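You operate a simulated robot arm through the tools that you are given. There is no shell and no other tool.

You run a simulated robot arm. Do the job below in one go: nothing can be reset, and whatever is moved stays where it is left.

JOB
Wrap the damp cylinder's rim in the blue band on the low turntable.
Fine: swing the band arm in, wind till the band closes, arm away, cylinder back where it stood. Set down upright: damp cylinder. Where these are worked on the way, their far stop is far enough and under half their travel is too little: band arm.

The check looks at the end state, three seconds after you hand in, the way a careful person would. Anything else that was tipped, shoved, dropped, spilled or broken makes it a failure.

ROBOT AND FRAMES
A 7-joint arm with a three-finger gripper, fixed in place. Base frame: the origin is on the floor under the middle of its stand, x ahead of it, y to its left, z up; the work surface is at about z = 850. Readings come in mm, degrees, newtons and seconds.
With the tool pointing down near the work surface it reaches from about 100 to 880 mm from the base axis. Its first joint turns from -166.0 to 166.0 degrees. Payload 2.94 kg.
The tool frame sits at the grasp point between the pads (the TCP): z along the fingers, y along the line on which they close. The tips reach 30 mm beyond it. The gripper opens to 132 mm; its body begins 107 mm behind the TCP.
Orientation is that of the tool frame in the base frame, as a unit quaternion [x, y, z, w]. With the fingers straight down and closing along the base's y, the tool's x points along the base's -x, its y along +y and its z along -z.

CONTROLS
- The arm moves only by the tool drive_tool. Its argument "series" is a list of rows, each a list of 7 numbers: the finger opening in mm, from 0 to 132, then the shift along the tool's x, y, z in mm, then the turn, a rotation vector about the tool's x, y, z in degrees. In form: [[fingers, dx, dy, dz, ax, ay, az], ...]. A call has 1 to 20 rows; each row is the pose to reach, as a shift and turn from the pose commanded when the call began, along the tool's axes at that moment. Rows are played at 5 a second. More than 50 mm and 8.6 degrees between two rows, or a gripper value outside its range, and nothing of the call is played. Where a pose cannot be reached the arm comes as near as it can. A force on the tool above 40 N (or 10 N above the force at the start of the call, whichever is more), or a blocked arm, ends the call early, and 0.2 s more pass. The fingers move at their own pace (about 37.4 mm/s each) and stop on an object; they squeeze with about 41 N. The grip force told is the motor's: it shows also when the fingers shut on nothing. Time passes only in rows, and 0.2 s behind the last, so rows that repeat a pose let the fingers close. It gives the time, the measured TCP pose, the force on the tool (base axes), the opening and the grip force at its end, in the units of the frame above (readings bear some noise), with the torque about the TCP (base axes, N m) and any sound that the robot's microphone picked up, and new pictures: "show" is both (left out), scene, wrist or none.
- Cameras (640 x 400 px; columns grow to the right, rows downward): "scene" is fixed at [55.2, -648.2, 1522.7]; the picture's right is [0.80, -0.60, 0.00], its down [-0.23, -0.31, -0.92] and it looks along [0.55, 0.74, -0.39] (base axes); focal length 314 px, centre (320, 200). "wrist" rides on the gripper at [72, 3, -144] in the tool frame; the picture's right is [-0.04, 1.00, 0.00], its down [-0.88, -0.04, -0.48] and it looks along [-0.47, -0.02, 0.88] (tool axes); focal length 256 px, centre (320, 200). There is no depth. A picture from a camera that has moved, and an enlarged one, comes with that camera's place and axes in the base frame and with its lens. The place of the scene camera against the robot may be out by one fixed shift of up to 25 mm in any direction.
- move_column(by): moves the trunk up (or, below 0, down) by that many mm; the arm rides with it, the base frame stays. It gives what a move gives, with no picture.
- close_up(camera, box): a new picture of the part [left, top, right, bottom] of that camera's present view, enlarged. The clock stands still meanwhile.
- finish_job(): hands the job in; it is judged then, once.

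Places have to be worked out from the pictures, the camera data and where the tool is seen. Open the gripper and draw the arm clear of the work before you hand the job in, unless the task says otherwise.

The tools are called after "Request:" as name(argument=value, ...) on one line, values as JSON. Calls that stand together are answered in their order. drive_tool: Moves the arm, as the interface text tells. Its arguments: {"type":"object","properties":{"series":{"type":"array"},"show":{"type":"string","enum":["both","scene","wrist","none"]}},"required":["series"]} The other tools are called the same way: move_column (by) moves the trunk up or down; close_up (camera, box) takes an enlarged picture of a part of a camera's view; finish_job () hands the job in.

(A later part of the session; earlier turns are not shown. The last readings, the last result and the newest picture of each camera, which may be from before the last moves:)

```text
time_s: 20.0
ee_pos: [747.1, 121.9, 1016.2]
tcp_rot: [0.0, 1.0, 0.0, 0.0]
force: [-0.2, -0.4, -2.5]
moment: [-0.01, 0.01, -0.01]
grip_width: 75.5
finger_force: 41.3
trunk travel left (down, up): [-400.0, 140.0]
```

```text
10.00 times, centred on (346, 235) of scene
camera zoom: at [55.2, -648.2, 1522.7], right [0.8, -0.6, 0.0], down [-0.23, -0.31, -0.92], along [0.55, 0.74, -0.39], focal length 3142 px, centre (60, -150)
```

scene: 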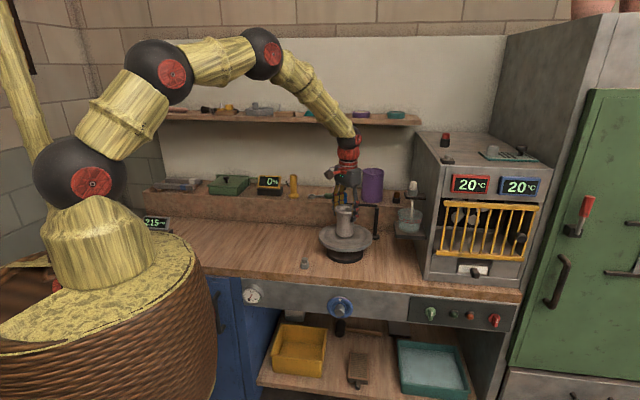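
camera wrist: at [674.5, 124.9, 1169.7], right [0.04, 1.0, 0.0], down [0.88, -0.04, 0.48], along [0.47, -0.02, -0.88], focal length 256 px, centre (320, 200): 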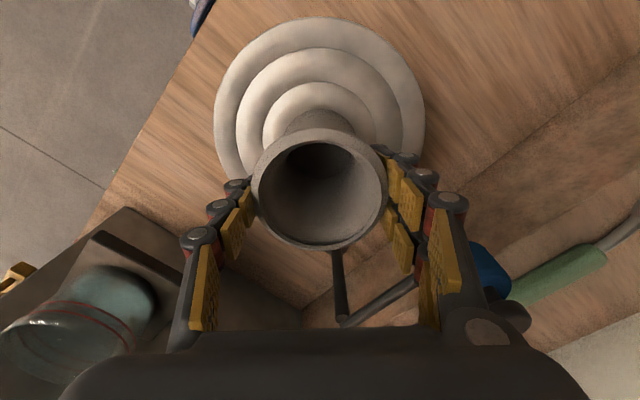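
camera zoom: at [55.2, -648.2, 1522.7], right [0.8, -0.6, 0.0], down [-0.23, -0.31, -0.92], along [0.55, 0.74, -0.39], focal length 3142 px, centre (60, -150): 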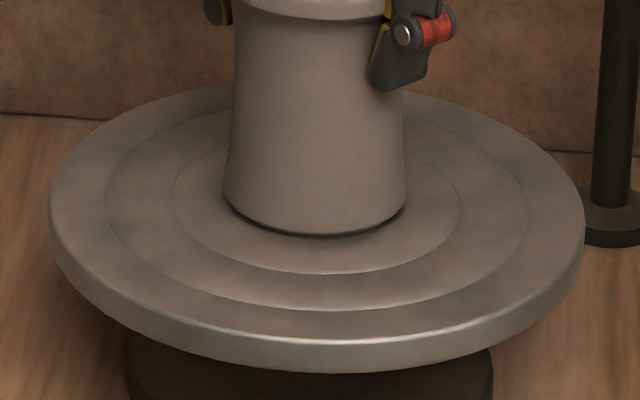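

About 3–4 mm to go by the picture. I'll continue in 1 mm rows while watching the force.

Request:
drive_tool(series=[[60, 0, 0, 1, 0, 0, 0], [60, 0, 0, 2, 0, 0, 0], [60, 0, 0, 2.5, 0, 0, 0], [60, 0, 0, 2.5, 0, 0, 0]], show="none")

Request:
close_up(camera="scene", box=[316, 215, 376, 255])

```text
time_s: 21.0
ee_pos: [746.0, 121.7, 1015.2]
tcp_rot: [0.0, 1.0, 0.0, 0.001]
force: [0.5, 2.3, 3.8]
moment: [0.0, -0.05, 0.02]
grip_width: 75.3
finger_force: 41.1
trunk travel left (down, up): [-400.0, 140.0]
```

```text
10.00 times, centred on (346, 235) of scene
camera zoom: at [55.2, -648.2, 1522.7], right [0.8, -0.6, 0.0], down [-0.23, -0.31, -0.92], along [0.55, 0.74, -0.39], focal length 3142 px, centre (60, -150)
```

zoom: 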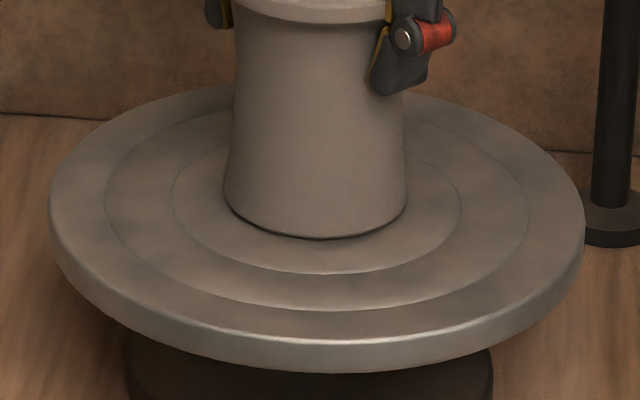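

Contact: the force went from -2.5 to +3.8 N. I'll check for tilt and centring from both cameras before letting go.

Request:
close_up(camera="scene", box=[305, 200, 385, 250])

Request:
close_up(camera="wrist", box=[200, 0, 440, 150])

Request:
close_up(camera="wrist", box=[240, 110, 400, 260])

```text
8.00 times, centred on (345, 225) of scene
camera zoom: at [55.2, -648.2, 1522.7], right [0.8, -0.6, 0.0], down [-0.23, -0.31, -0.92], along [0.55, 0.74, -0.39], focal length 2514 px, centre (120, 0)
```

zoom: 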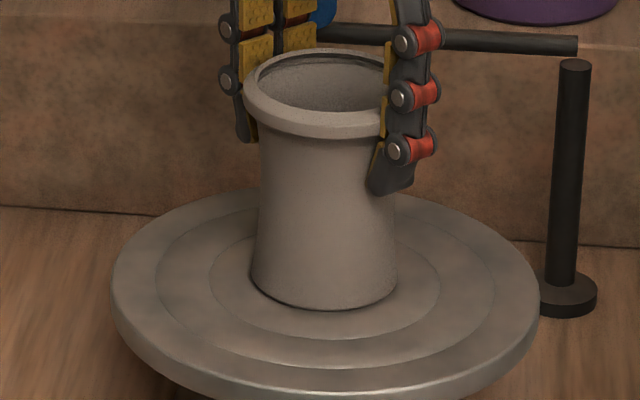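

```text
2.67 times, centred on (320, 75) of wrist
camera zoom: at [675.1, 125.6, 1158.7], right [0.04, 1.0, 0.0], down [0.88, -0.04, 0.48], along [0.48, -0.02, -0.88], focal length 683 px, centre (320, 533)
```

zoom: 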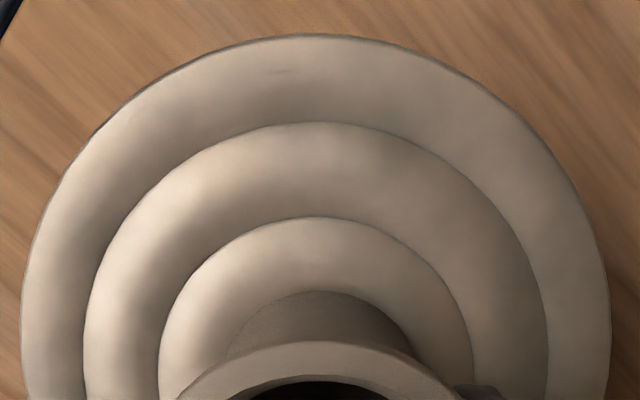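

```text
2.67 times, centred on (320, 185) of wrist
camera zoom: at [675.1, 125.6, 1158.7], right [0.04, 1.0, 0.0], down [0.88, -0.04, 0.48], along [0.48, -0.02, -0.88], focal length 683 px, centre (320, 240)
```

zoom: 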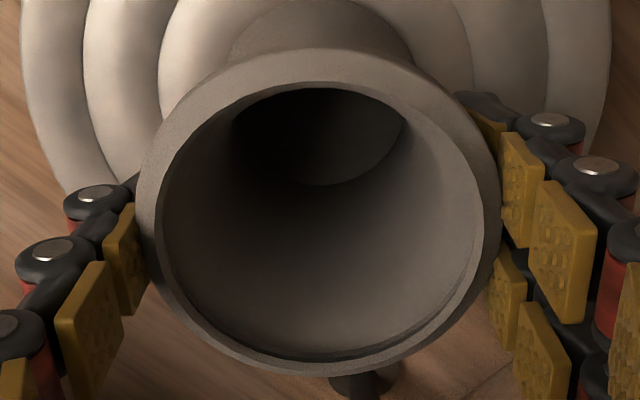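

Both views agree the cylinder is upright and about (+1, +1) mm from the ring centre. I'll lift a touch, nudge it, set it back down, then open the fingers partway.

Request:
drive_tool(series=[[60, 0, 0, -3, 0, 0, 0], [60, 1, -1.2, -3, 0, 0, 0], [60, 1, -1.2, -3, 0, 0, 0], [60, 1, -1.2, -1.5, 0, 0, 0], [60, 1, -1.2, -0.5, 0, 0, 0], [60, 1, -1.2, 0, 0, 0, 0], [60, 1, -1.2, 0, 0, 0, 0]], show="none")

Request:
close_up(camera="scene", box=[316, 215, 376, 255])

```text
time_s: 22.6
ee_pos: [745.5, 121.3, 1014.9]
tcp_rot: [0.0, 1.0, 0.001, 0.001]
force: [-1.1, 1.5, 3.3]
moment: [-0.11, 0.03, 0.0]
grip_width: 75.4
finger_force: 41.1
trunk travel left (down, up): [-400.0, 140.0]
```

```text
10.00 times, centred on (346, 235) of scene
camera zoom: at [55.2, -648.2, 1522.7], right [0.8, -0.6, 0.0], down [-0.23, -0.31, -0.92], along [0.55, 0.74, -0.39], focal length 3142 px, centre (60, -150)
```

zoom: 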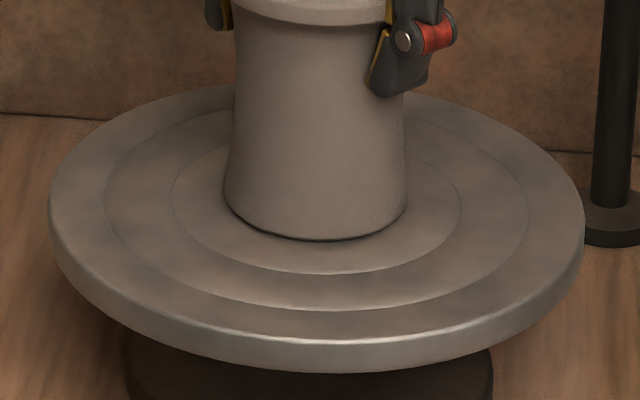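

It is centred and resting with light contact. Releasing gently now.

Request:
drive_tool(series=[[76, 0, 0, 0, 0, 0, 0], [80, 0, 0, 0, 0, 0, 0], [90, 0, 0, 0, 0, 0, 0], [104, 0, 0, 0, 0, 0, 0], [118, 0, 0, 0, 0, 0, 0], [124, 0, 0, 0, 0, 0, 0], [124, 0, 0, 0, 0, 0, 0]])

Request:
close_up(camera="scene", box=[305, 200, 385, 250])

Request:
close_up(camera="wrist", box=[180, 0, 460, 260])

```text
time_s: 24.2
ee_pos: [745.0, 120.3, 1015.3]
tcp_rot: [0.0, 1.0, 0.0, 0.0]
force: [0.3, 0.5, -0.6]
moment: [-0.02, 0.05, -0.02]
grip_width: 124.1
finger_force: 0.1
trunk travel left (down, up): [-400.0, 140.0]
camera wrist: at [674.1, 124.3, 1158.0], right [0.04, 1.0, 0.0], down [0.88, -0.04, 0.48], along [0.47, -0.02, -0.88], focal length 256 px, centre (320, 200)
```

scene: 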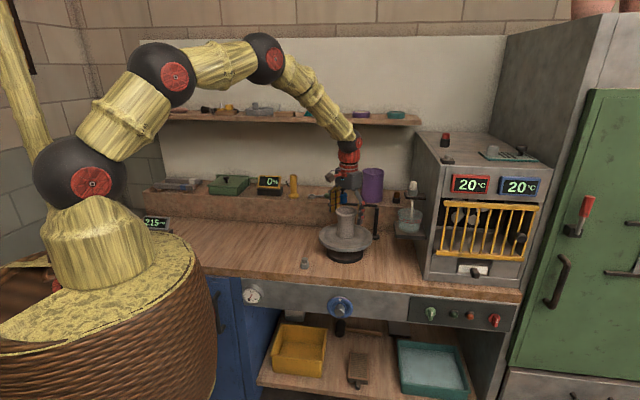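
wrist: 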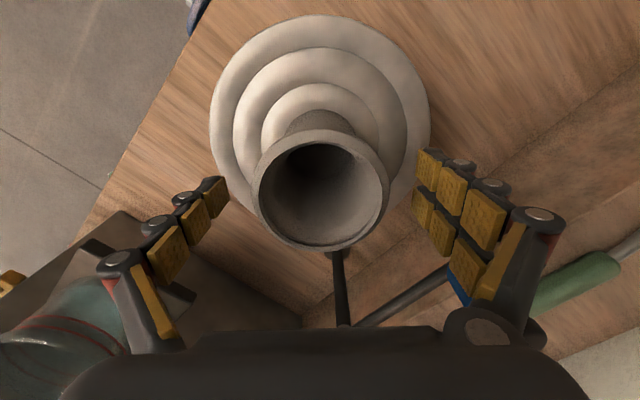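

```text
8.00 times, centred on (345, 225) of scene
camera zoom: at [55.2, -648.2, 1522.7], right [0.8, -0.6, 0.0], down [-0.23, -0.31, -0.92], along [0.55, 0.74, -0.39], focal length 2514 px, centre (120, 0)
```

zoom: 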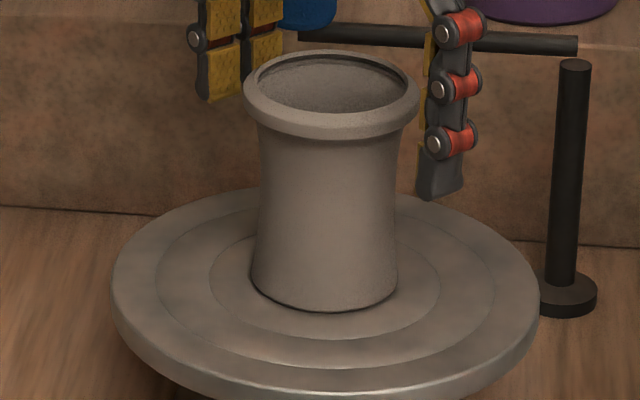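

```text
1.54 times, centred on (320, 130) of wrist
camera zoom: at [674.1, 124.3, 1158.0], right [0.04, 1.0, 0.0], down [0.88, -0.04, 0.48], along [0.47, -0.02, -0.88], focal length 394 px, centre (320, 308)
```

zoom: 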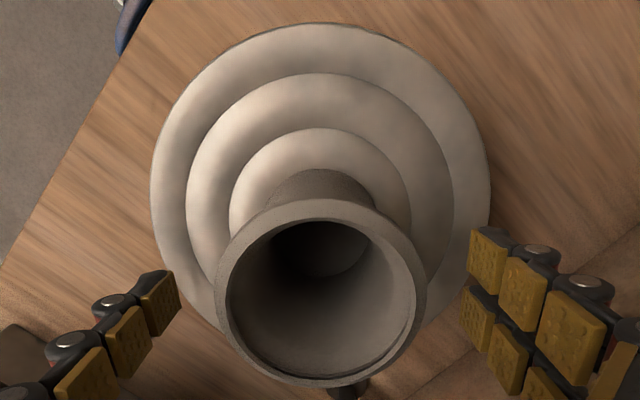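

Released and stable. Now I'll rise clear and move over the applicator at the end of the band arm to look at it.

Request:
drive_tool(series=[[124, 0, 0, -30, 0, 0, 0], [124, 0, 0, -70, 0, 0, 0], [124, 0, 0, -115, 0, 0, 0], [124, 0, 0, -155, 0, 0, 0], [124, -20, 30, -155, 0, 0, 0], [124, -40, 60, -155, 0, 0, 0], [124, -60, 90, -155, 0, 0, 0], [124, -78, 117, -155, 0, 0, 0], [124, -78, 117, -155, 0, 0, 0]])

Request:
close_up(camera="wrist", box=[160, 50, 480, 250])

Request:
close_up(camera="scene", box=[310, 160, 400, 250])

```text
time_s: 26.2
ee_pos: [822.6, 235.0, 1169.6]
tcp_rot: [0.0, 1.0, 0.001, 0.001]
force: [-0.2, -0.6, 0.7]
moment: [0.0, -0.02, 0.01]
grip_width: 124.1
finger_force: 0.0
trunk travel left (down, up): [-400.0, 140.0]
camera wrist: at [752.6, 239.9, 1313.0], right [0.04, 1.0, 0.0], down [0.88, -0.04, 0.48], along [0.48, -0.02, -0.88], focal length 256 px, centre (320, 200)
```

scene: 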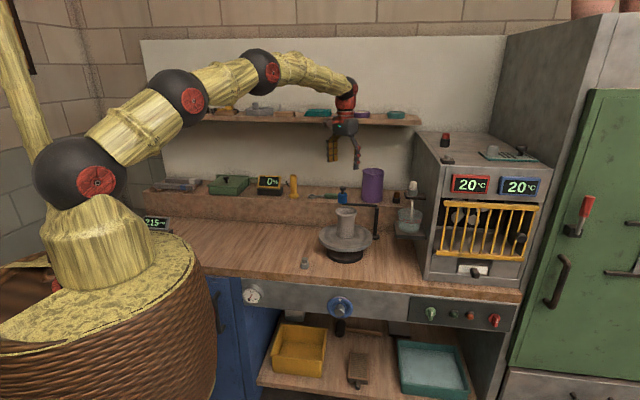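
wrist: 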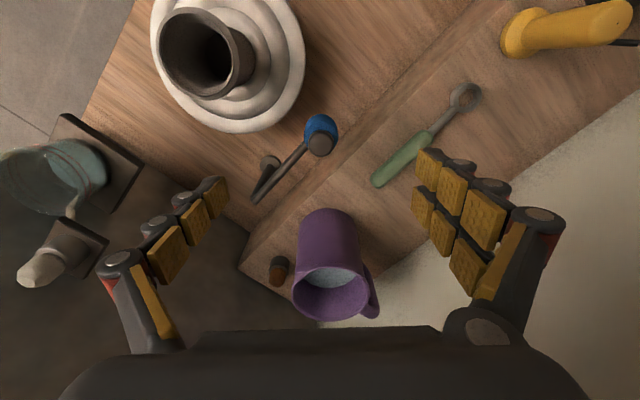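

```text
2.00 times, centred on (320, 150) of wrist
camera zoom: at [752.6, 239.9, 1313.0], right [0.04, 1.0, 0.0], down [0.88, -0.04, 0.48], along [0.48, -0.02, -0.88], focal length 512 px, centre (320, 300)
```

zoom: 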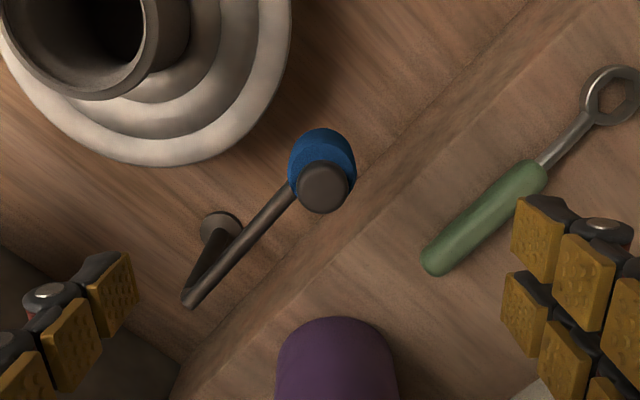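

```text
4.44 times, centred on (355, 205) of scene
camera zoom: at [55.2, -648.2, 1522.7], right [0.8, -0.6, 0.0], down [-0.23, -0.31, -0.92], along [0.55, 0.74, -0.39], focal length 1397 px, centre (164, 178)
```

zoom: 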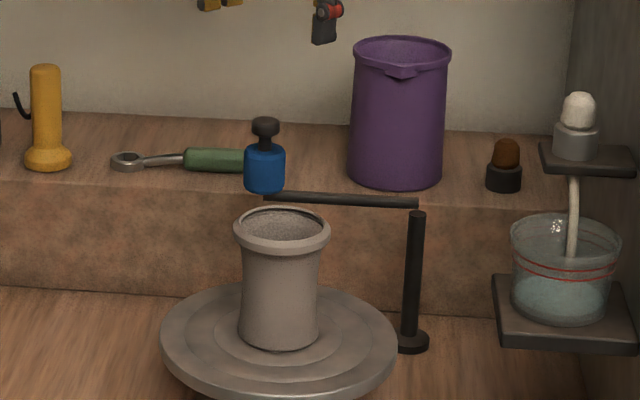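

The arm post is at about (921, 140). The knob on the applicator is near (821.5, 240) with its top at z ≈ 1064, giving an arm radius of about 141 mm at 135°. I'll turn the tool 25° so the fingers close along the swing direction, narrow them, come down to just above the knob, and check.

Request:
drive_tool(series=[[110, 0.5, 0.5, 0, 0, 0, 6.25], [96, 1, 1, 0, 0, 0, 12.5], [82, 1.5, 1.5, 0, 0, 0, 18.75], [68, 1.5, 2, 0, 0, 0, 25], [60, 1.5, 2, 20, 0, 0, 25], [60, 1.5, 2, 40, 0, 0, 25], [60, 1.5, 2, 58, 0, 0, 25], [60, 1.5, 2, 58, 0, 0, 25]])

Request:
close_up(camera="wrist", box=[200, 80, 440, 260])

Request:
close_up(camera="scene", box=[300, 140, 396, 250])

```text
time_s: 28.0
ee_pos: [820.8, 238.2, 1110.6]
tcp_rot: [0.216, 0.976, 0.0, 0.0]
force: [-0.3, 0.2, -0.3]
moment: [0.01, -0.02, 0.01]
grip_width: 60.1
finger_force: 0.1
trunk travel left (down, up): [-400.0, 140.0]
camera wrist: at [757.5, 272.4, 1254.6], right [0.46, 0.89, 0.0], down [0.78, -0.41, 0.48], along [0.42, -0.22, -0.88], focal length 256 px, centre (320, 200)
```

scene: 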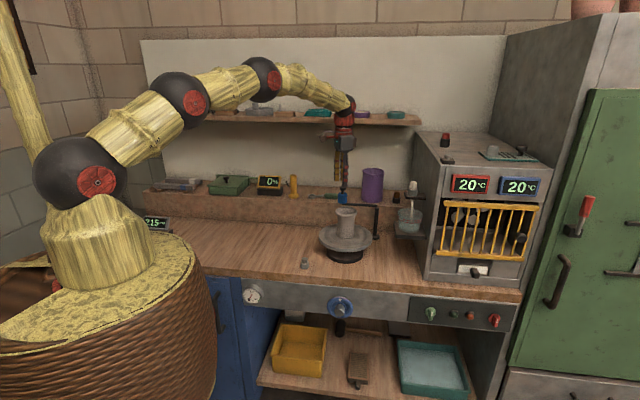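
wrist: 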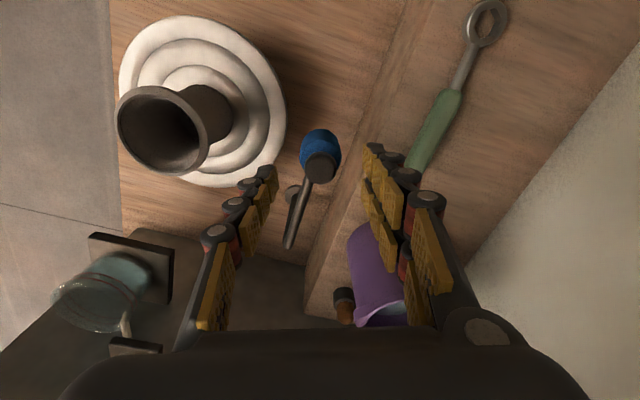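

```text
2.22 times, centred on (320, 170) of wrist
camera zoom: at [757.5, 272.4, 1254.6], right [0.46, 0.89, 0.0], down [0.78, -0.41, 0.48], along [0.42, -0.22, -0.88], focal length 569 px, centre (320, 267)
```

zoom: 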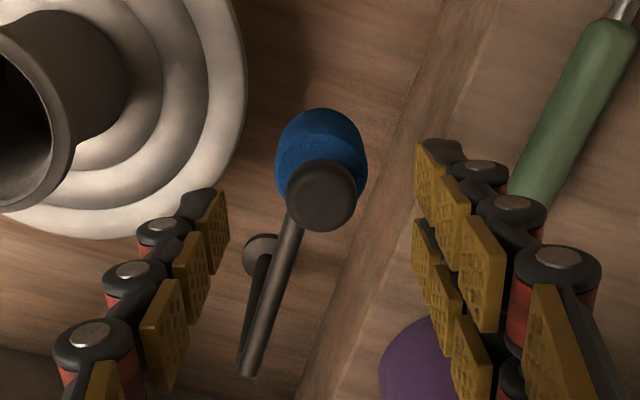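

```text
3.64 times, centred on (348, 195) of scene
camera zoom: at [55.2, -648.2, 1522.7], right [0.8, -0.6, 0.0], down [-0.23, -0.31, -0.92], along [0.55, 0.74, -0.39], focal length 1143 px, centre (218, 218)
```

zoom: 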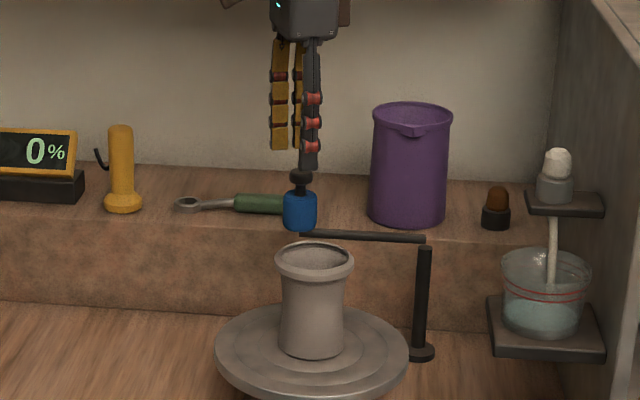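

The knob is centred between the fingers. I'll lower so the tips flank the knob, staying above the blue body and above the cylinder's rim height, then narrow the cage.

Request:
drive_tool(series=[[60, 0, 0, 12, 0, 0, 0], [60, 0, 0, 24, 0, 0, 0], [60, 0, 0, 33, 0, 0, 0], [52, 0, 0, 33, 0, 0, 0], [44, 0, 0, 33, 0, 0, 0], [40, 0, 0, 33, 0, 0, 0], [40, 0, 0, 33, 0, 0, 0]])

Request:
close_up(camera="wrist", box=[220, 100, 420, 250])

Request:
close_up(camera="scene", box=[316, 165, 376, 215])

```text
time_s: 29.6
ee_pos: [822.4, 239.2, 1079.1]
tcp_rot: [0.217, 0.976, 0.0, 0.001]
force: [0.3, -0.1, 0.0]
moment: [-0.02, -0.01, -0.01]
grip_width: 39.9
finger_force: 0.0
trunk travel left (down, up): [-400.0, 140.0]
camera wrist: at [759.3, 273.3, 1222.9], right [0.46, 0.89, 0.0], down [0.78, -0.41, 0.48], along [0.42, -0.22, -0.88], focal length 256 px, centre (320, 200)
```

scene: 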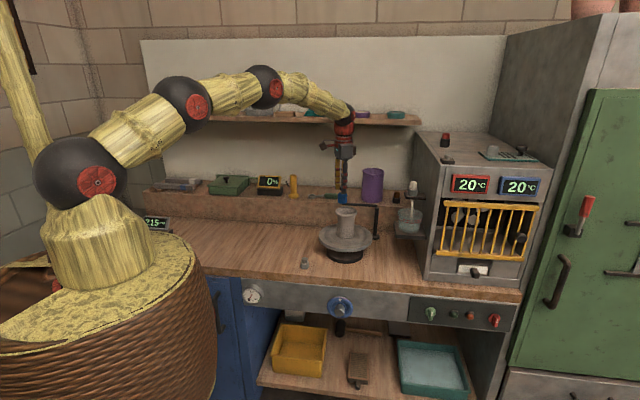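
wrist: 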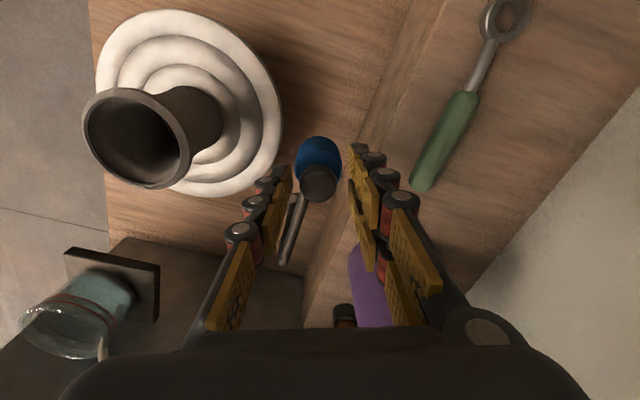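

```text
2.67 times, centred on (320, 175) of wrist
camera zoom: at [759.3, 273.3, 1222.9], right [0.46, 0.89, 0.0], down [0.78, -0.41, 0.48], along [0.42, -0.22, -0.88], focal length 683 px, centre (320, 267)
```

zoom: 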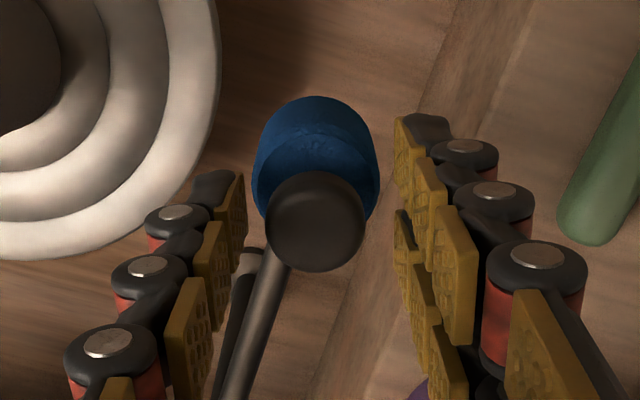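

```text
8.00 times, centred on (346, 190) of scene
camera zoom: at [55.2, -648.2, 1522.7], right [0.8, -0.6, 0.0], down [-0.23, -0.31, -0.92], along [0.55, 0.74, -0.39], focal length 2514 px, centre (112, 280)
```

zoom: 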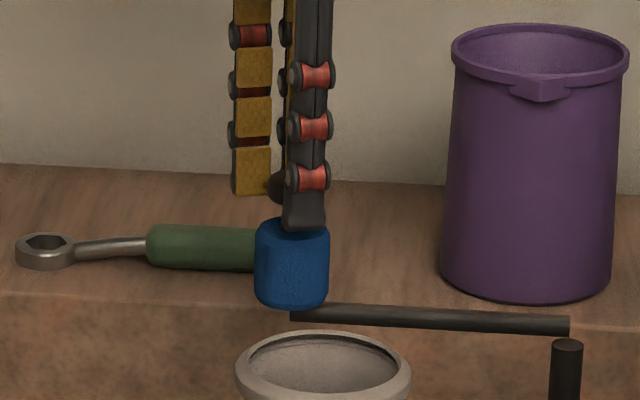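

The cage is around the knob. I'll swing the arm part of the way in along its arc and watch force and pictures.

Request:
drive_tool(series=[[36, 0, 0, 0, 0, 0, 0], [36, 2.7, -8.6, 0, 0, 0, 0], [36, 4.9, -16.9, 0, 0, 0, 0], [36, 6.6, -25.3, 0, 0, 0, 0], [36, 7.8, -33.9, 0, 0, 0, 0], [36, 8.35, -41.2, 0, 0, 0, 0], [36, 8.55, -48.6, 0, 0, 0, 0], [36, 8.55, -48.6, 0, 0, 0, 0]])

Request:
close_up(camera="wrist", box=[180, 60, 420, 250])

Request:
close_up(camera="scene", box=[306, 165, 386, 240])

```text
time_s: 31.4
ee_pos: [794.3, 198.5, 1077.3]
tcp_rot: [0.216, 0.976, 0.0, 0.0]
force: [-0.1, -0.2, -0.1]
moment: [0.03, -0.01, 0.0]
grip_width: 36.2
finger_force: 0.0
trunk travel left (down, up): [-400.0, 140.0]
camera wrist: at [731.3, 233.4, 1220.4], right [0.46, 0.89, 0.0], down [0.78, -0.41, 0.48], along [0.42, -0.22, -0.88], focal length 256 px, centre (320, 200)
```

scene: 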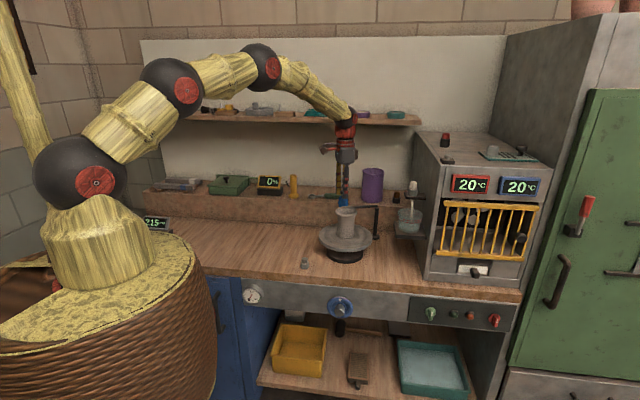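
wrist: 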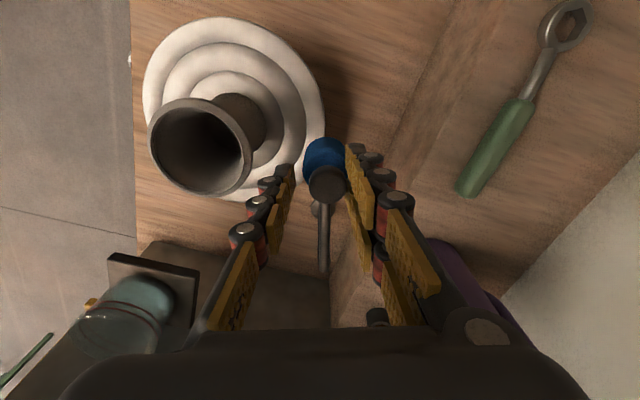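

```text
2.11 times, centred on (300, 155) of wrist
camera zoom: at [731.3, 233.4, 1220.4], right [0.46, 0.89, 0.0], down [0.78, -0.41, 0.48], along [0.42, -0.22, -0.88], focal length 539 px, centre (362, 295)
```

zoom: 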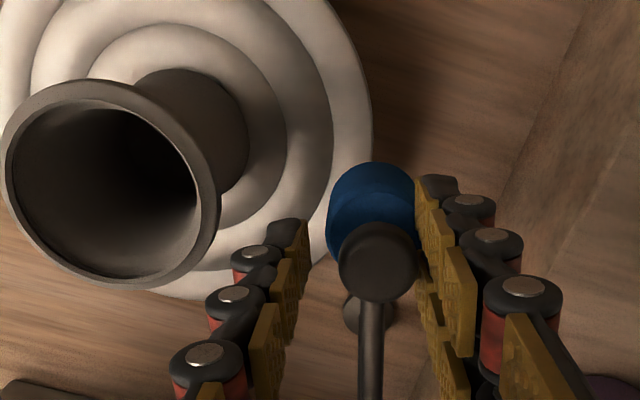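

```text
5.33 times, centred on (346, 202) of scene
camera zoom: at [55.2, -648.2, 1522.7], right [0.8, -0.6, 0.0], down [-0.23, -0.31, -0.92], along [0.55, 0.74, -0.39], focal length 1676 px, centre (181, 187)
```

zoom: 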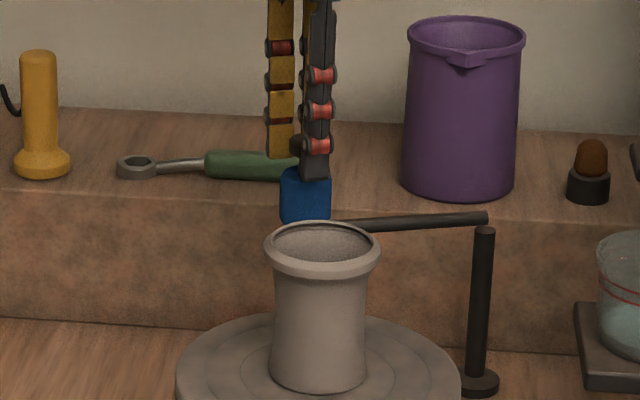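

The arm follows freely with no force. I'll continue another 12° along the arc.

Request:
drive_tool(series=[[36, -0.25, -7.4, 0, 0, 0, 0], [36, -0.8, -14.7, 0, 0, 0, 0], [36, -1.8, -22, 0, 0, 0, 0], [36, -3.1, -29.3, 0, 0, 0, 0], [36, -3.1, -29.3, 0, 0, 0, 0]])

Request:
close_up(camera="wrist", box=[180, 60, 420, 250])

Request:
close_up(camera="scene", box=[306, 165, 386, 240])

```text
time_s: 32.6
ee_pos: [784.3, 171.8, 1077.1]
tcp_rot: [0.216, 0.976, 0.001, 0.0]
force: [-0.3, -0.3, 1.1]
moment: [-0.01, 0.0, 0.0]
grip_width: 36.4
finger_force: 0.0
trunk travel left (down, up): [-400.0, 140.0]
camera wrist: at [721.0, 206.0, 1221.3], right [0.46, 0.89, 0.0], down [0.78, -0.41, 0.48], along [0.42, -0.22, -0.88], focal length 256 px, centre (320, 200)
```

scene: 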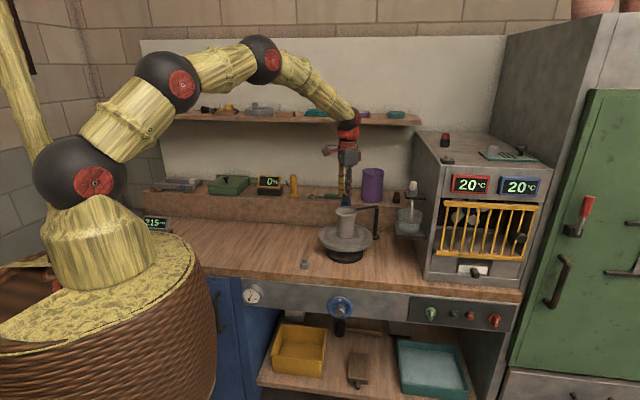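
wrist: 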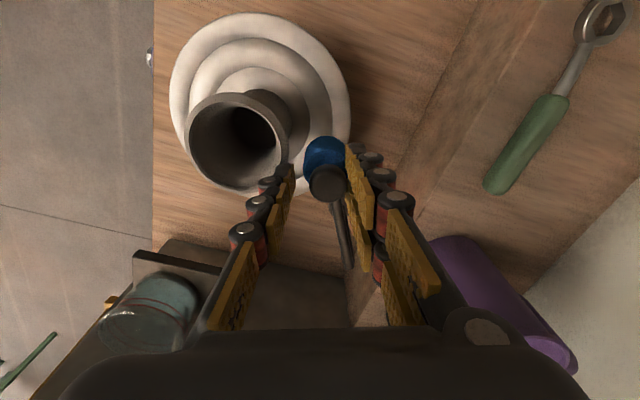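

```text
2.11 times, centred on (300, 155) of wrist
camera zoom: at [721.0, 206.0, 1221.3], right [0.46, 0.89, 0.0], down [0.78, -0.41, 0.48], along [0.42, -0.22, -0.88], focal length 539 px, centre (362, 295)
```

zoom: 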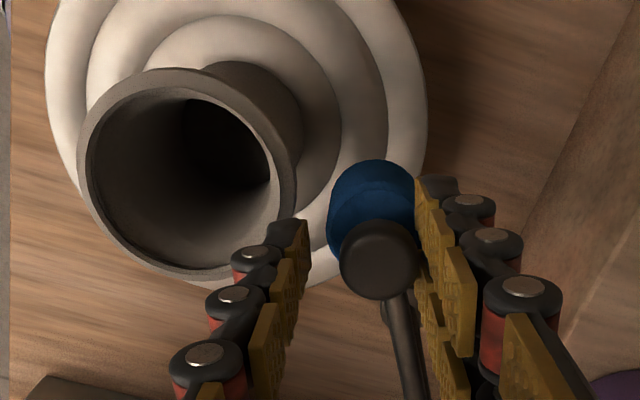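

```text
5.33 times, centred on (346, 202) of scene
camera zoom: at [55.2, -648.2, 1522.7], right [0.8, -0.6, 0.0], down [-0.23, -0.31, -0.92], along [0.55, 0.74, -0.39], focal length 1676 px, centre (181, 187)
```

zoom: 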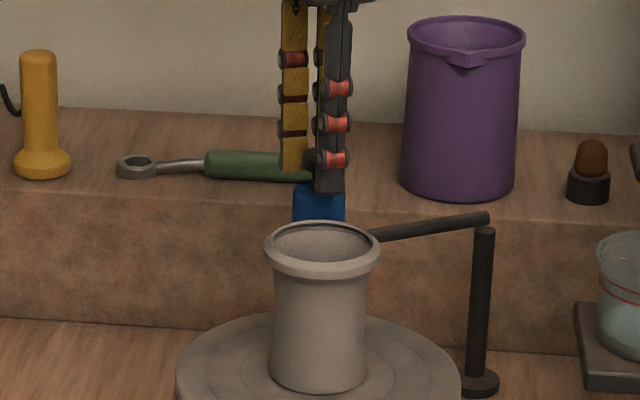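

The pad is roughly 15 mm from the rim now. I'll go in smaller steps, watching for the stop.

Request:
drive_tool(series=[[36, -0.5, -2.4, 0, 0, 0, 0], [36, -1.1, -4.8, 0, 0, 0, 0], [36, -1.7, -7.2, 0, 0, 0, 0], [36, -2.3, -9.5, 0, 0, 0, 0], [36, -2.3, -9.5, 0, 0, 0, 0]])

Request:
close_up(camera="wrist", box=[180, 60, 420, 250])

Request:
close_up(camera="scene", box=[306, 165, 386, 240])

```text
time_s: 33.8
ee_pos: [782.4, 162.7, 1078.0]
tcp_rot: [0.216, 0.976, 0.001, 0.001]
force: [-0.4, -0.3, -0.1]
moment: [0.02, 0.01, -0.03]
grip_width: 35.9
finger_force: 0.1
trunk travel left (down, up): [-400.0, 140.0]
camera wrist: at [718.4, 196.2, 1221.8], right [0.46, 0.89, 0.0], down [0.78, -0.41, 0.48], along [0.42, -0.22, -0.88], focal length 256 px, centre (320, 200)
```

scene: 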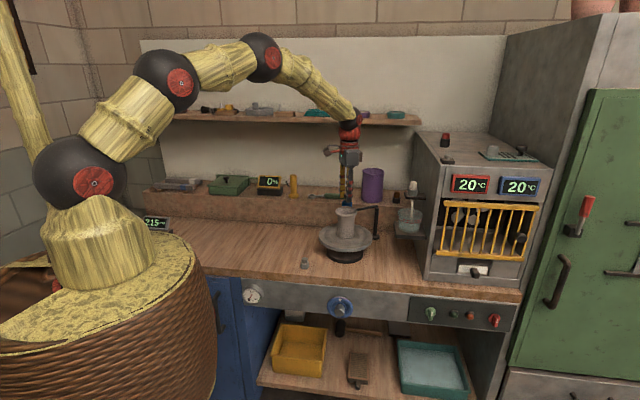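
wrist: 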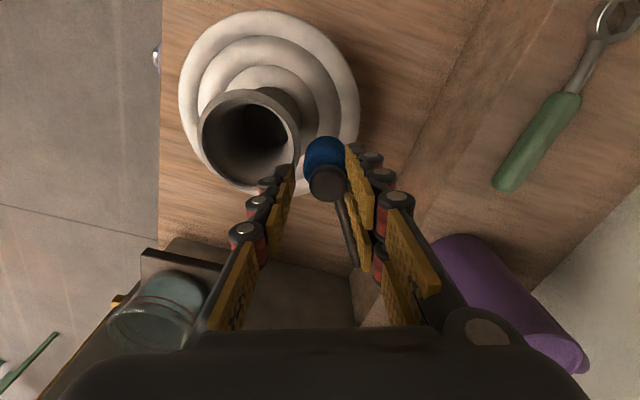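

```text
2.11 times, centred on (300, 155) of wrist
camera zoom: at [718.4, 196.2, 1221.8], right [0.46, 0.89, 0.0], down [0.78, -0.41, 0.48], along [0.42, -0.22, -0.88], focal length 539 px, centre (362, 295)
```

zoom: 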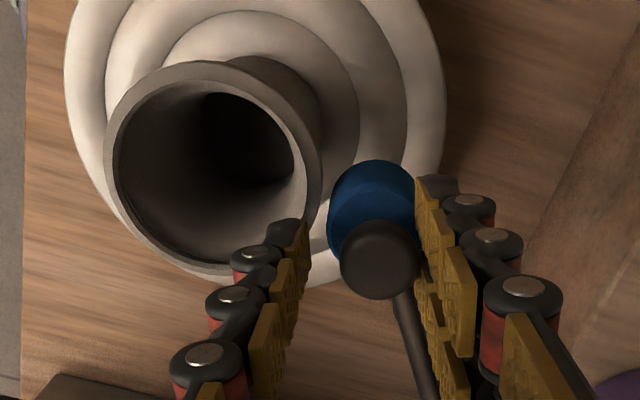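

```text
5.33 times, centred on (346, 202) of scene
camera zoom: at [55.2, -648.2, 1522.7], right [0.8, -0.6, 0.0], down [-0.23, -0.31, -0.92], along [0.55, 0.74, -0.39], focal length 1676 px, centre (181, 187)
```

zoom: 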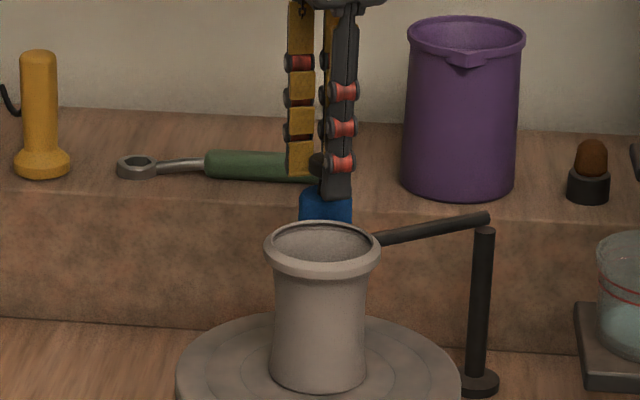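

The cylinder is undisturbed and there is still no force. A couple more degrees.

Request:
drive_tool(series=[[36, -0.7, -2.3, 0, 0, 0, 0], [36, -1.5, -4.7, 0, 0, 0, 0], [36, -2.3, -7, 0, 0, 0, 0], [36, -2.3, -7, 0, 0, 0, 0]])

Request:
close_up(camera="wrist", box=[180, 60, 420, 250])

Request:
close_up(camera="scene", box=[306, 180, 386, 255])

```text
time_s: 34.8
ee_pos: [780.1, 156.4, 1077.5]
tcp_rot: [0.215, 0.977, 0.001, 0.0]
force: [2.1, 7.7, 1.8]
moment: [0.13, -0.1, 0.04]
grip_width: 41.1
finger_force: 3.5
trunk travel left (down, up): [-400.0, 140.0]
camera wrist: at [718.1, 190.9, 1222.6], right [0.46, 0.89, 0.0], down [0.78, -0.41, 0.48], along [0.42, -0.22, -0.88], focal length 256 px, centre (320, 200)
```

scene: 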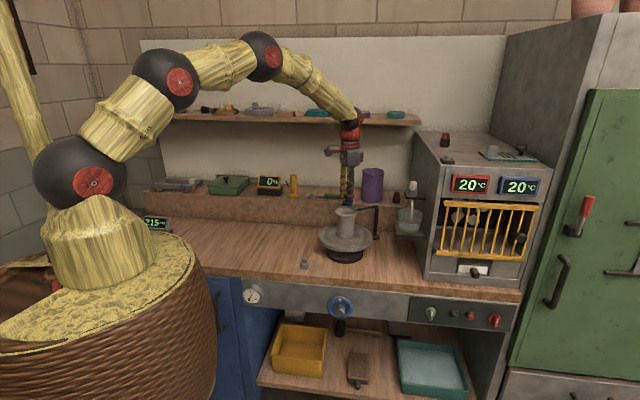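
wrist: 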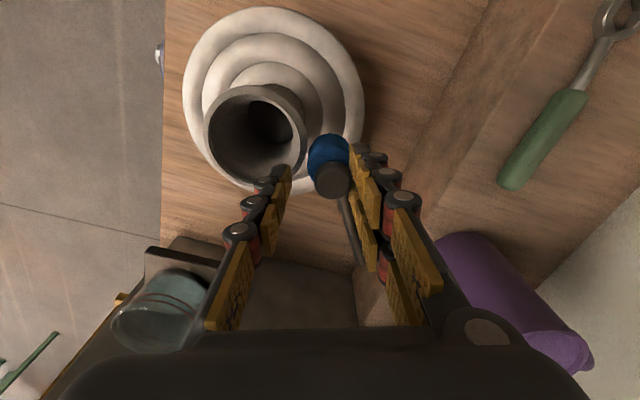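

```text
2.11 times, centred on (300, 155) of wrist
camera zoom: at [718.1, 190.9, 1222.6], right [0.46, 0.89, 0.0], down [0.78, -0.41, 0.48], along [0.42, -0.22, -0.88], focal length 539 px, centre (362, 295)
```

zoom: 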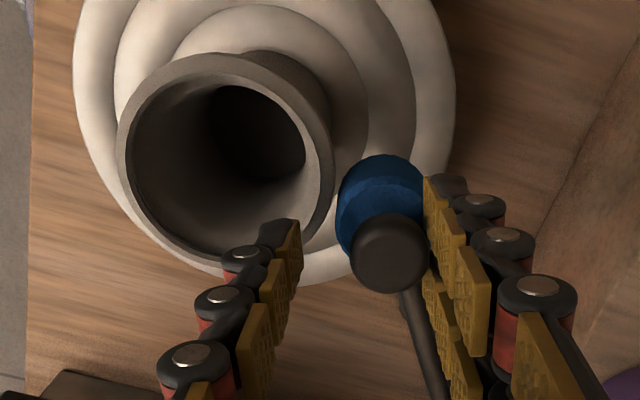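

```text
5.33 times, centred on (346, 218) of scene
camera zoom: at [55.2, -648.2, 1522.7], right [0.8, -0.6, 0.0], down [-0.23, -0.31, -0.92], along [0.55, 0.74, -0.39], focal length 1676 px, centre (181, 107)
```

zoom: 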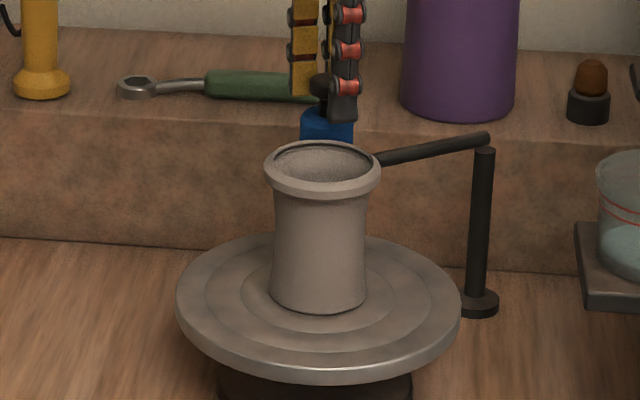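

The push now meets about 8 N, the fingers yield slightly, and the cylinder has not moved, so the arm is at its far stop with the blue pad right at the rim. I'll ease off, open, and lift clear.

Request:
drive_tool(series=[[38, 0.8, 2.5, 0, 0, 0, 0], [38, 1.5, 5, 0, 0, 0, 0], [48, 1.5, 5, 0, 0, 0, 0], [54, 1.5, 5, 0, 0, 0, 0], [54, 1.5, 5, -20, 0, 0, 0], [54, 1.5, 5, -50, 0, 0, 0], [54, 1.5, 5, -90, 0, 0, 0], [54, 1.5, 5, -130, 0, 0, 0]])

Request:
close_up(camera="wrist", box=[180, 60, 420, 250])

Request:
close_up(camera="scene", box=[306, 180, 386, 255])

```text
time_s: 36.6
ee_pos: [780.4, 160.3, 1210.5]
tcp_rot: [0.217, 0.976, 0.0, 0.0]
force: [-0.6, -0.4, 0.0]
moment: [0.01, -0.03, 0.01]
grip_width: 54.0
finger_force: 0.1
trunk travel left (down, up): [-400.0, 140.0]
camera wrist: at [717.6, 194.3, 1353.7], right [0.46, 0.89, 0.0], down [0.78, -0.41, 0.48], along [0.42, -0.22, -0.88], focal length 256 px, centre (320, 200)
```

scene: 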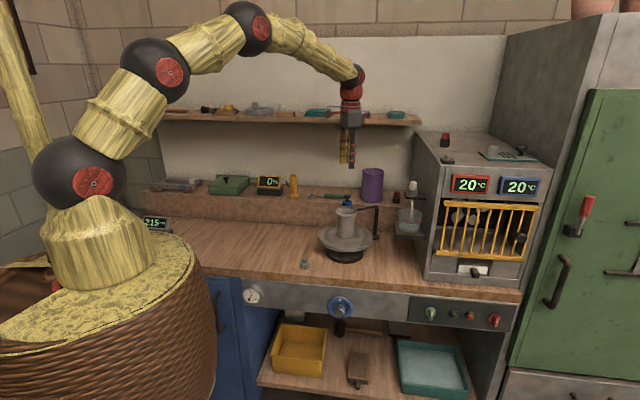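
wrist: 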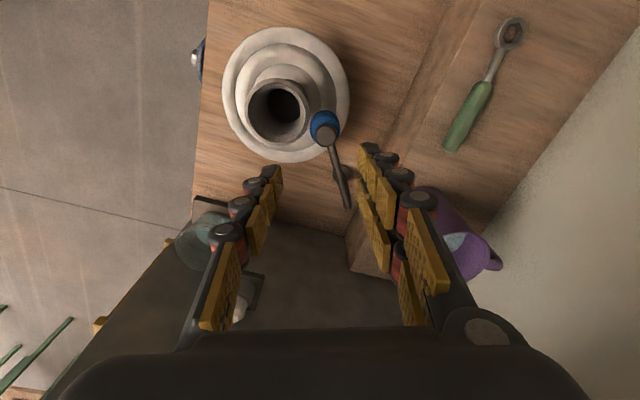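

```text
2.11 times, centred on (300, 155) of wrist
camera zoom: at [717.6, 194.3, 1353.7], right [0.46, 0.89, 0.0], down [0.78, -0.41, 0.48], along [0.42, -0.22, -0.88], focal length 539 px, centre (362, 295)
```

zoom: 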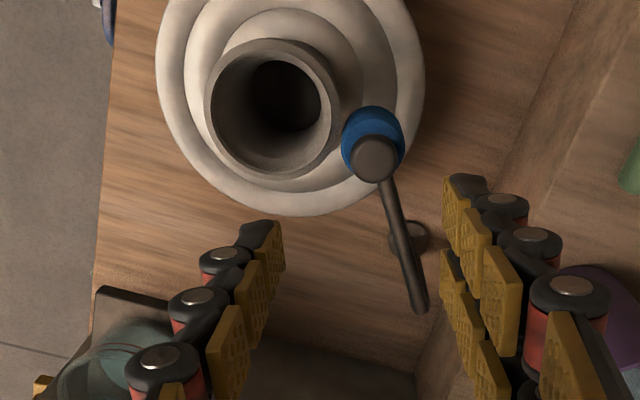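

```text
5.33 times, centred on (346, 218) of scene
camera zoom: at [55.2, -648.2, 1522.7], right [0.8, -0.6, 0.0], down [-0.23, -0.31, -0.92], along [0.55, 0.74, -0.39], focal length 1676 px, centre (181, 107)
```

zoom: 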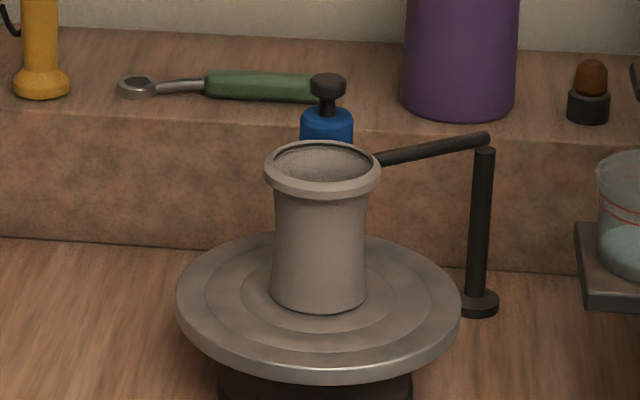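

The pad is touching the rim and everything stands as it should. Next is winding: I'll back the arm away over free space in front of the bench and turn the tool to face the apron direction.

Request:
drive_tool(series=[[70, 20.9, -38.4, 0, 0, 0, -7], [70, 41.7, -76.9, 0, 0, 0, -14], [70, 62.6, -115.3, 0, 0, 0, -21], [70, 83.4, -153.7, 0, 0, 0, -28], [70, 104.3, -192.2, 0, 0, 0, -35], [70, 125.2, -230.6, 0, 0, 0, -42], [70, 146, -269, 0, 0, 0, -49], [70, 166.9, -307.4, 0, 0, 0, -56], [70, 187.7, -345.9, 0, 0, 0, -63], [70, 208.6, -384.3, 0, 0, 0, -70], [70, 208.6, -384.3, 0, 0, 0, -70]])

```text
time_s: 39.0
ee_pos: [430.5, -101.6, 1207.2]
tcp_rot: [-0.384, 0.923, -0.001, 0.001]
force: [-0.3, 1.0, 0.4]
moment: [0.02, -0.02, 0.01]
grip_width: 69.8
finger_force: 0.1
trunk travel left (down, up): [-400.0, 140.0]
camera wrist: at [378.5, -148.5, 1350.6], right [-0.68, 0.74, 0.0], down [0.65, 0.6, 0.48], along [0.35, 0.32, -0.88], focal length 256 px, centre (320, 200)
```

scene: 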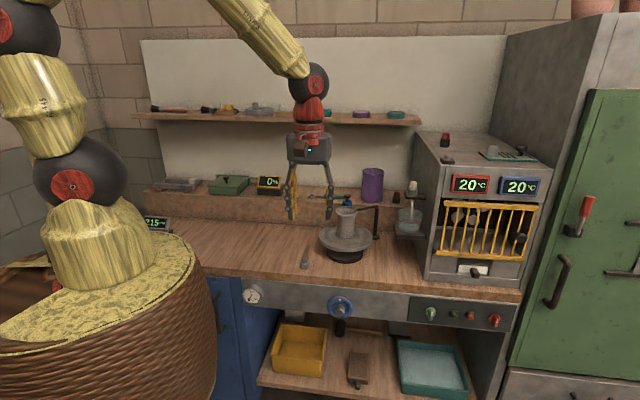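
wrist: 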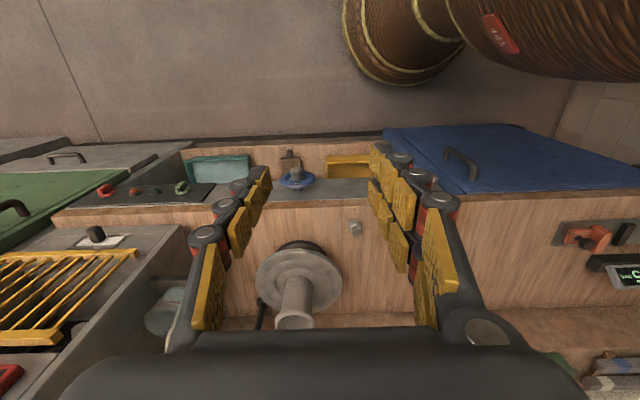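

The tool faces the bench front. Now I'll pitch it up toward horizontal while lowering, doing the first half and then checking.

Request:
drive_tool(series=[[70, -1.2, -4.7, 13, 0, -7.5, 0], [70, -2.4, -9.4, 26, 0, -15, 0], [70, -3.5, -14.2, 39.5, 0, -22.5, 0], [70, -4.7, -18.9, 53, 0, -30, 0], [70, -5.9, -23.6, 66, 0, -37.5, 0], [70, -7, -28.3, 79, 0, -45, 0], [70, -7, -28.3, 79, 0, -45, 0]])

```text
time_s: 40.6
ee_pos: [455.3, -115.4, 1130.1]
tcp_rot: [-0.354, 0.853, 0.146, 0.355]
force: [-0.1, -0.1, -0.3]
moment: [-0.02, -0.01, 0.04]
grip_width: 69.9
finger_force: 0.0
trunk travel left (down, up): [-400.0, 140.0]
camera wrist: at [345.3, -219.8, 1180.9], right [-0.69, 0.73, 0.03], down [0.23, 0.17, 0.96], along [0.69, 0.66, -0.28], focal length 256 px, centre (320, 200)
```

scene: 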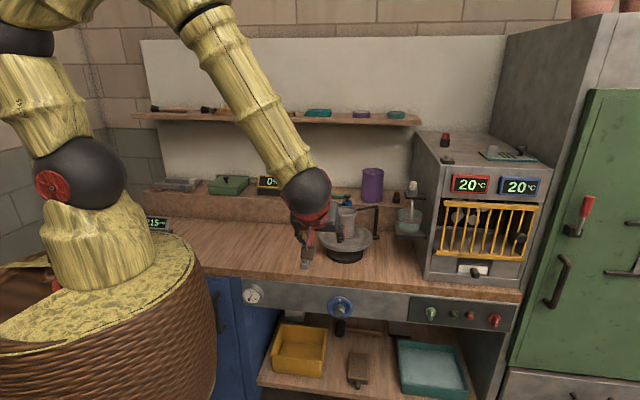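
wrist: 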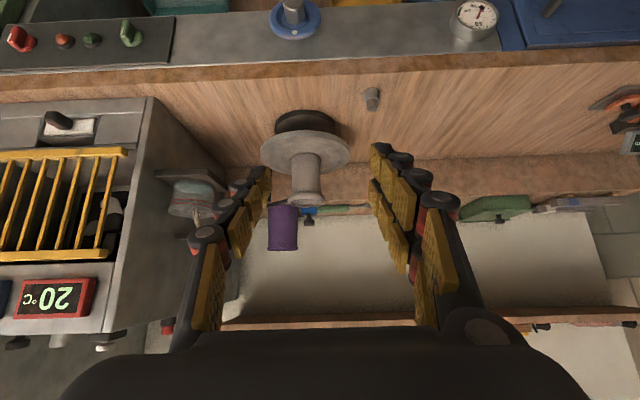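

The camera now sees the apron with the wheel straight ahead. I'll continue pitching to horizontal while coming lower.

Request:
drive_tool(series=[[70, 14.9, -5.3, 15.7, 0, -7.5, 0], [70, 29.8, -10.6, 31.5, 0, -15, 0], [70, 44.7, -15.9, 47.2, 0, -22.5, 0], [70, 59.6, -21.2, 62.9, 0, -30, 0], [70, 74.5, -26.5, 78.7, 0, -37.5, 0], [70, 89.4, -31.8, 94.4, 0, -45, 0], [70, 89.4, -31.8, 94.4, 0, -45, 0]])

```text
time_s: 42.2
ee_pos: [478.0, -134.8, 998.8]
tcp_rot: [-0.271, 0.653, 0.271, 0.653]
force: [0.1, 0.3, -0.2]
moment: [-0.01, 0.01, -0.01]
grip_width: 70.1
finger_force: 0.1
trunk travel left (down, up): [-400.0, 140.0]
camera wrist: at [375.6, -233.1, 926.7], right [-0.71, 0.71, 0.04], down [-0.31, -0.36, 0.88], along [0.64, 0.61, 0.48], focal length 256 px, centre (320, 200)
```

scene: 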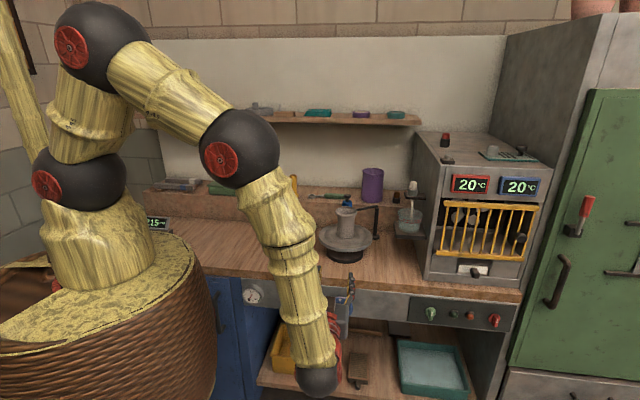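
wrist: 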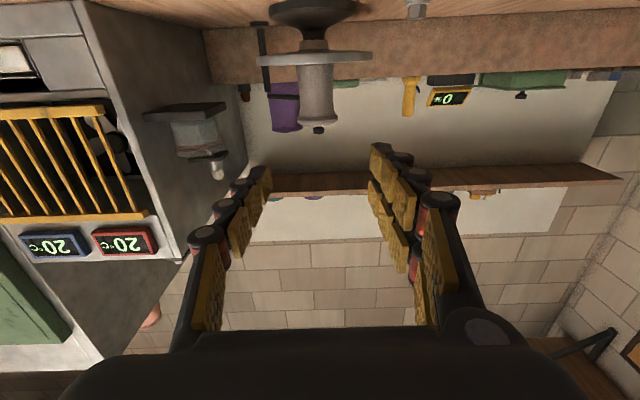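

Horizontal pose reached and the elbow is well in front of the bench. I'll lower the trunk 250 mm to bring the tool level with the wheel.

Request:
move_column(by=-250)

Request:
close_up(camera="wrist", box=[0, 0, 640, 400])

Request:
close_up(camera="scene", box=[0, 0, 640, 400])

```text
time_s: 44.8
ee_pos: [477.9, -134.3, 750.8]
tcp_rot: [-0.271, 0.653, 0.271, 0.653]
force: [0.3, -0.1, 0.7]
moment: [0.01, -0.04, -0.02]
grip_width: 70.0
finger_force: 0.0
trunk travel left (down, up): [-150.0, 390.0]
```

```text
1.00 times, centred on (320, 200) of wrist (not enlarged: the box is as wide or as high as the picture)
camera zoom: at [375.6, -233.2, 677.0], right [-0.71, 0.71, 0.04], down [-0.31, -0.36, 0.88], along [0.64, 0.61, 0.48], focal length 256 px, centre (320, 200)
```

zoom: 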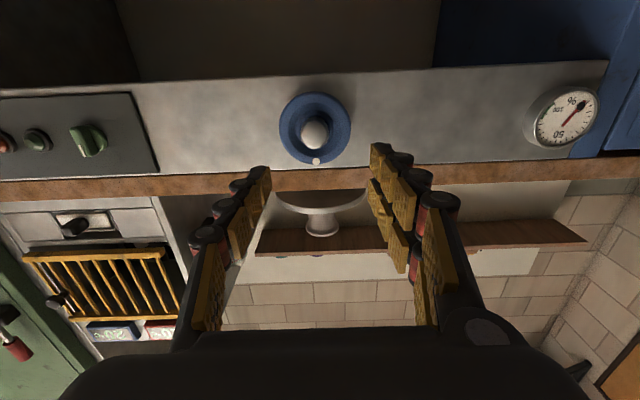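

```text
1.00 times, centred on (320, 200) of scene (not enlarged: the box is as wide or as high as the picture)
camera zoom: at [55.2, -648.2, 1522.7], right [0.8, -0.6, 0.0], down [-0.23, -0.31, -0.92], along [0.55, 0.74, -0.39], focal length 314 px, centre (320, 200)
```

zoom: 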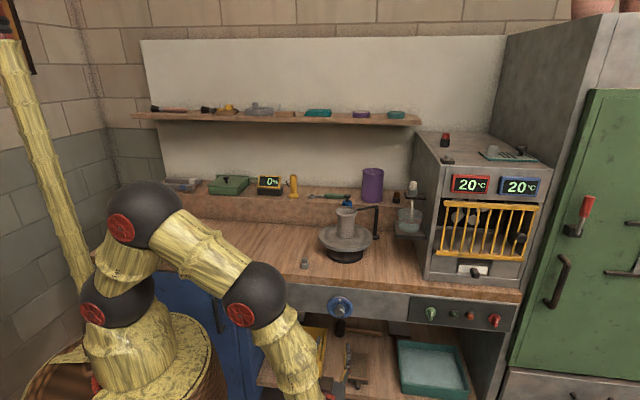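

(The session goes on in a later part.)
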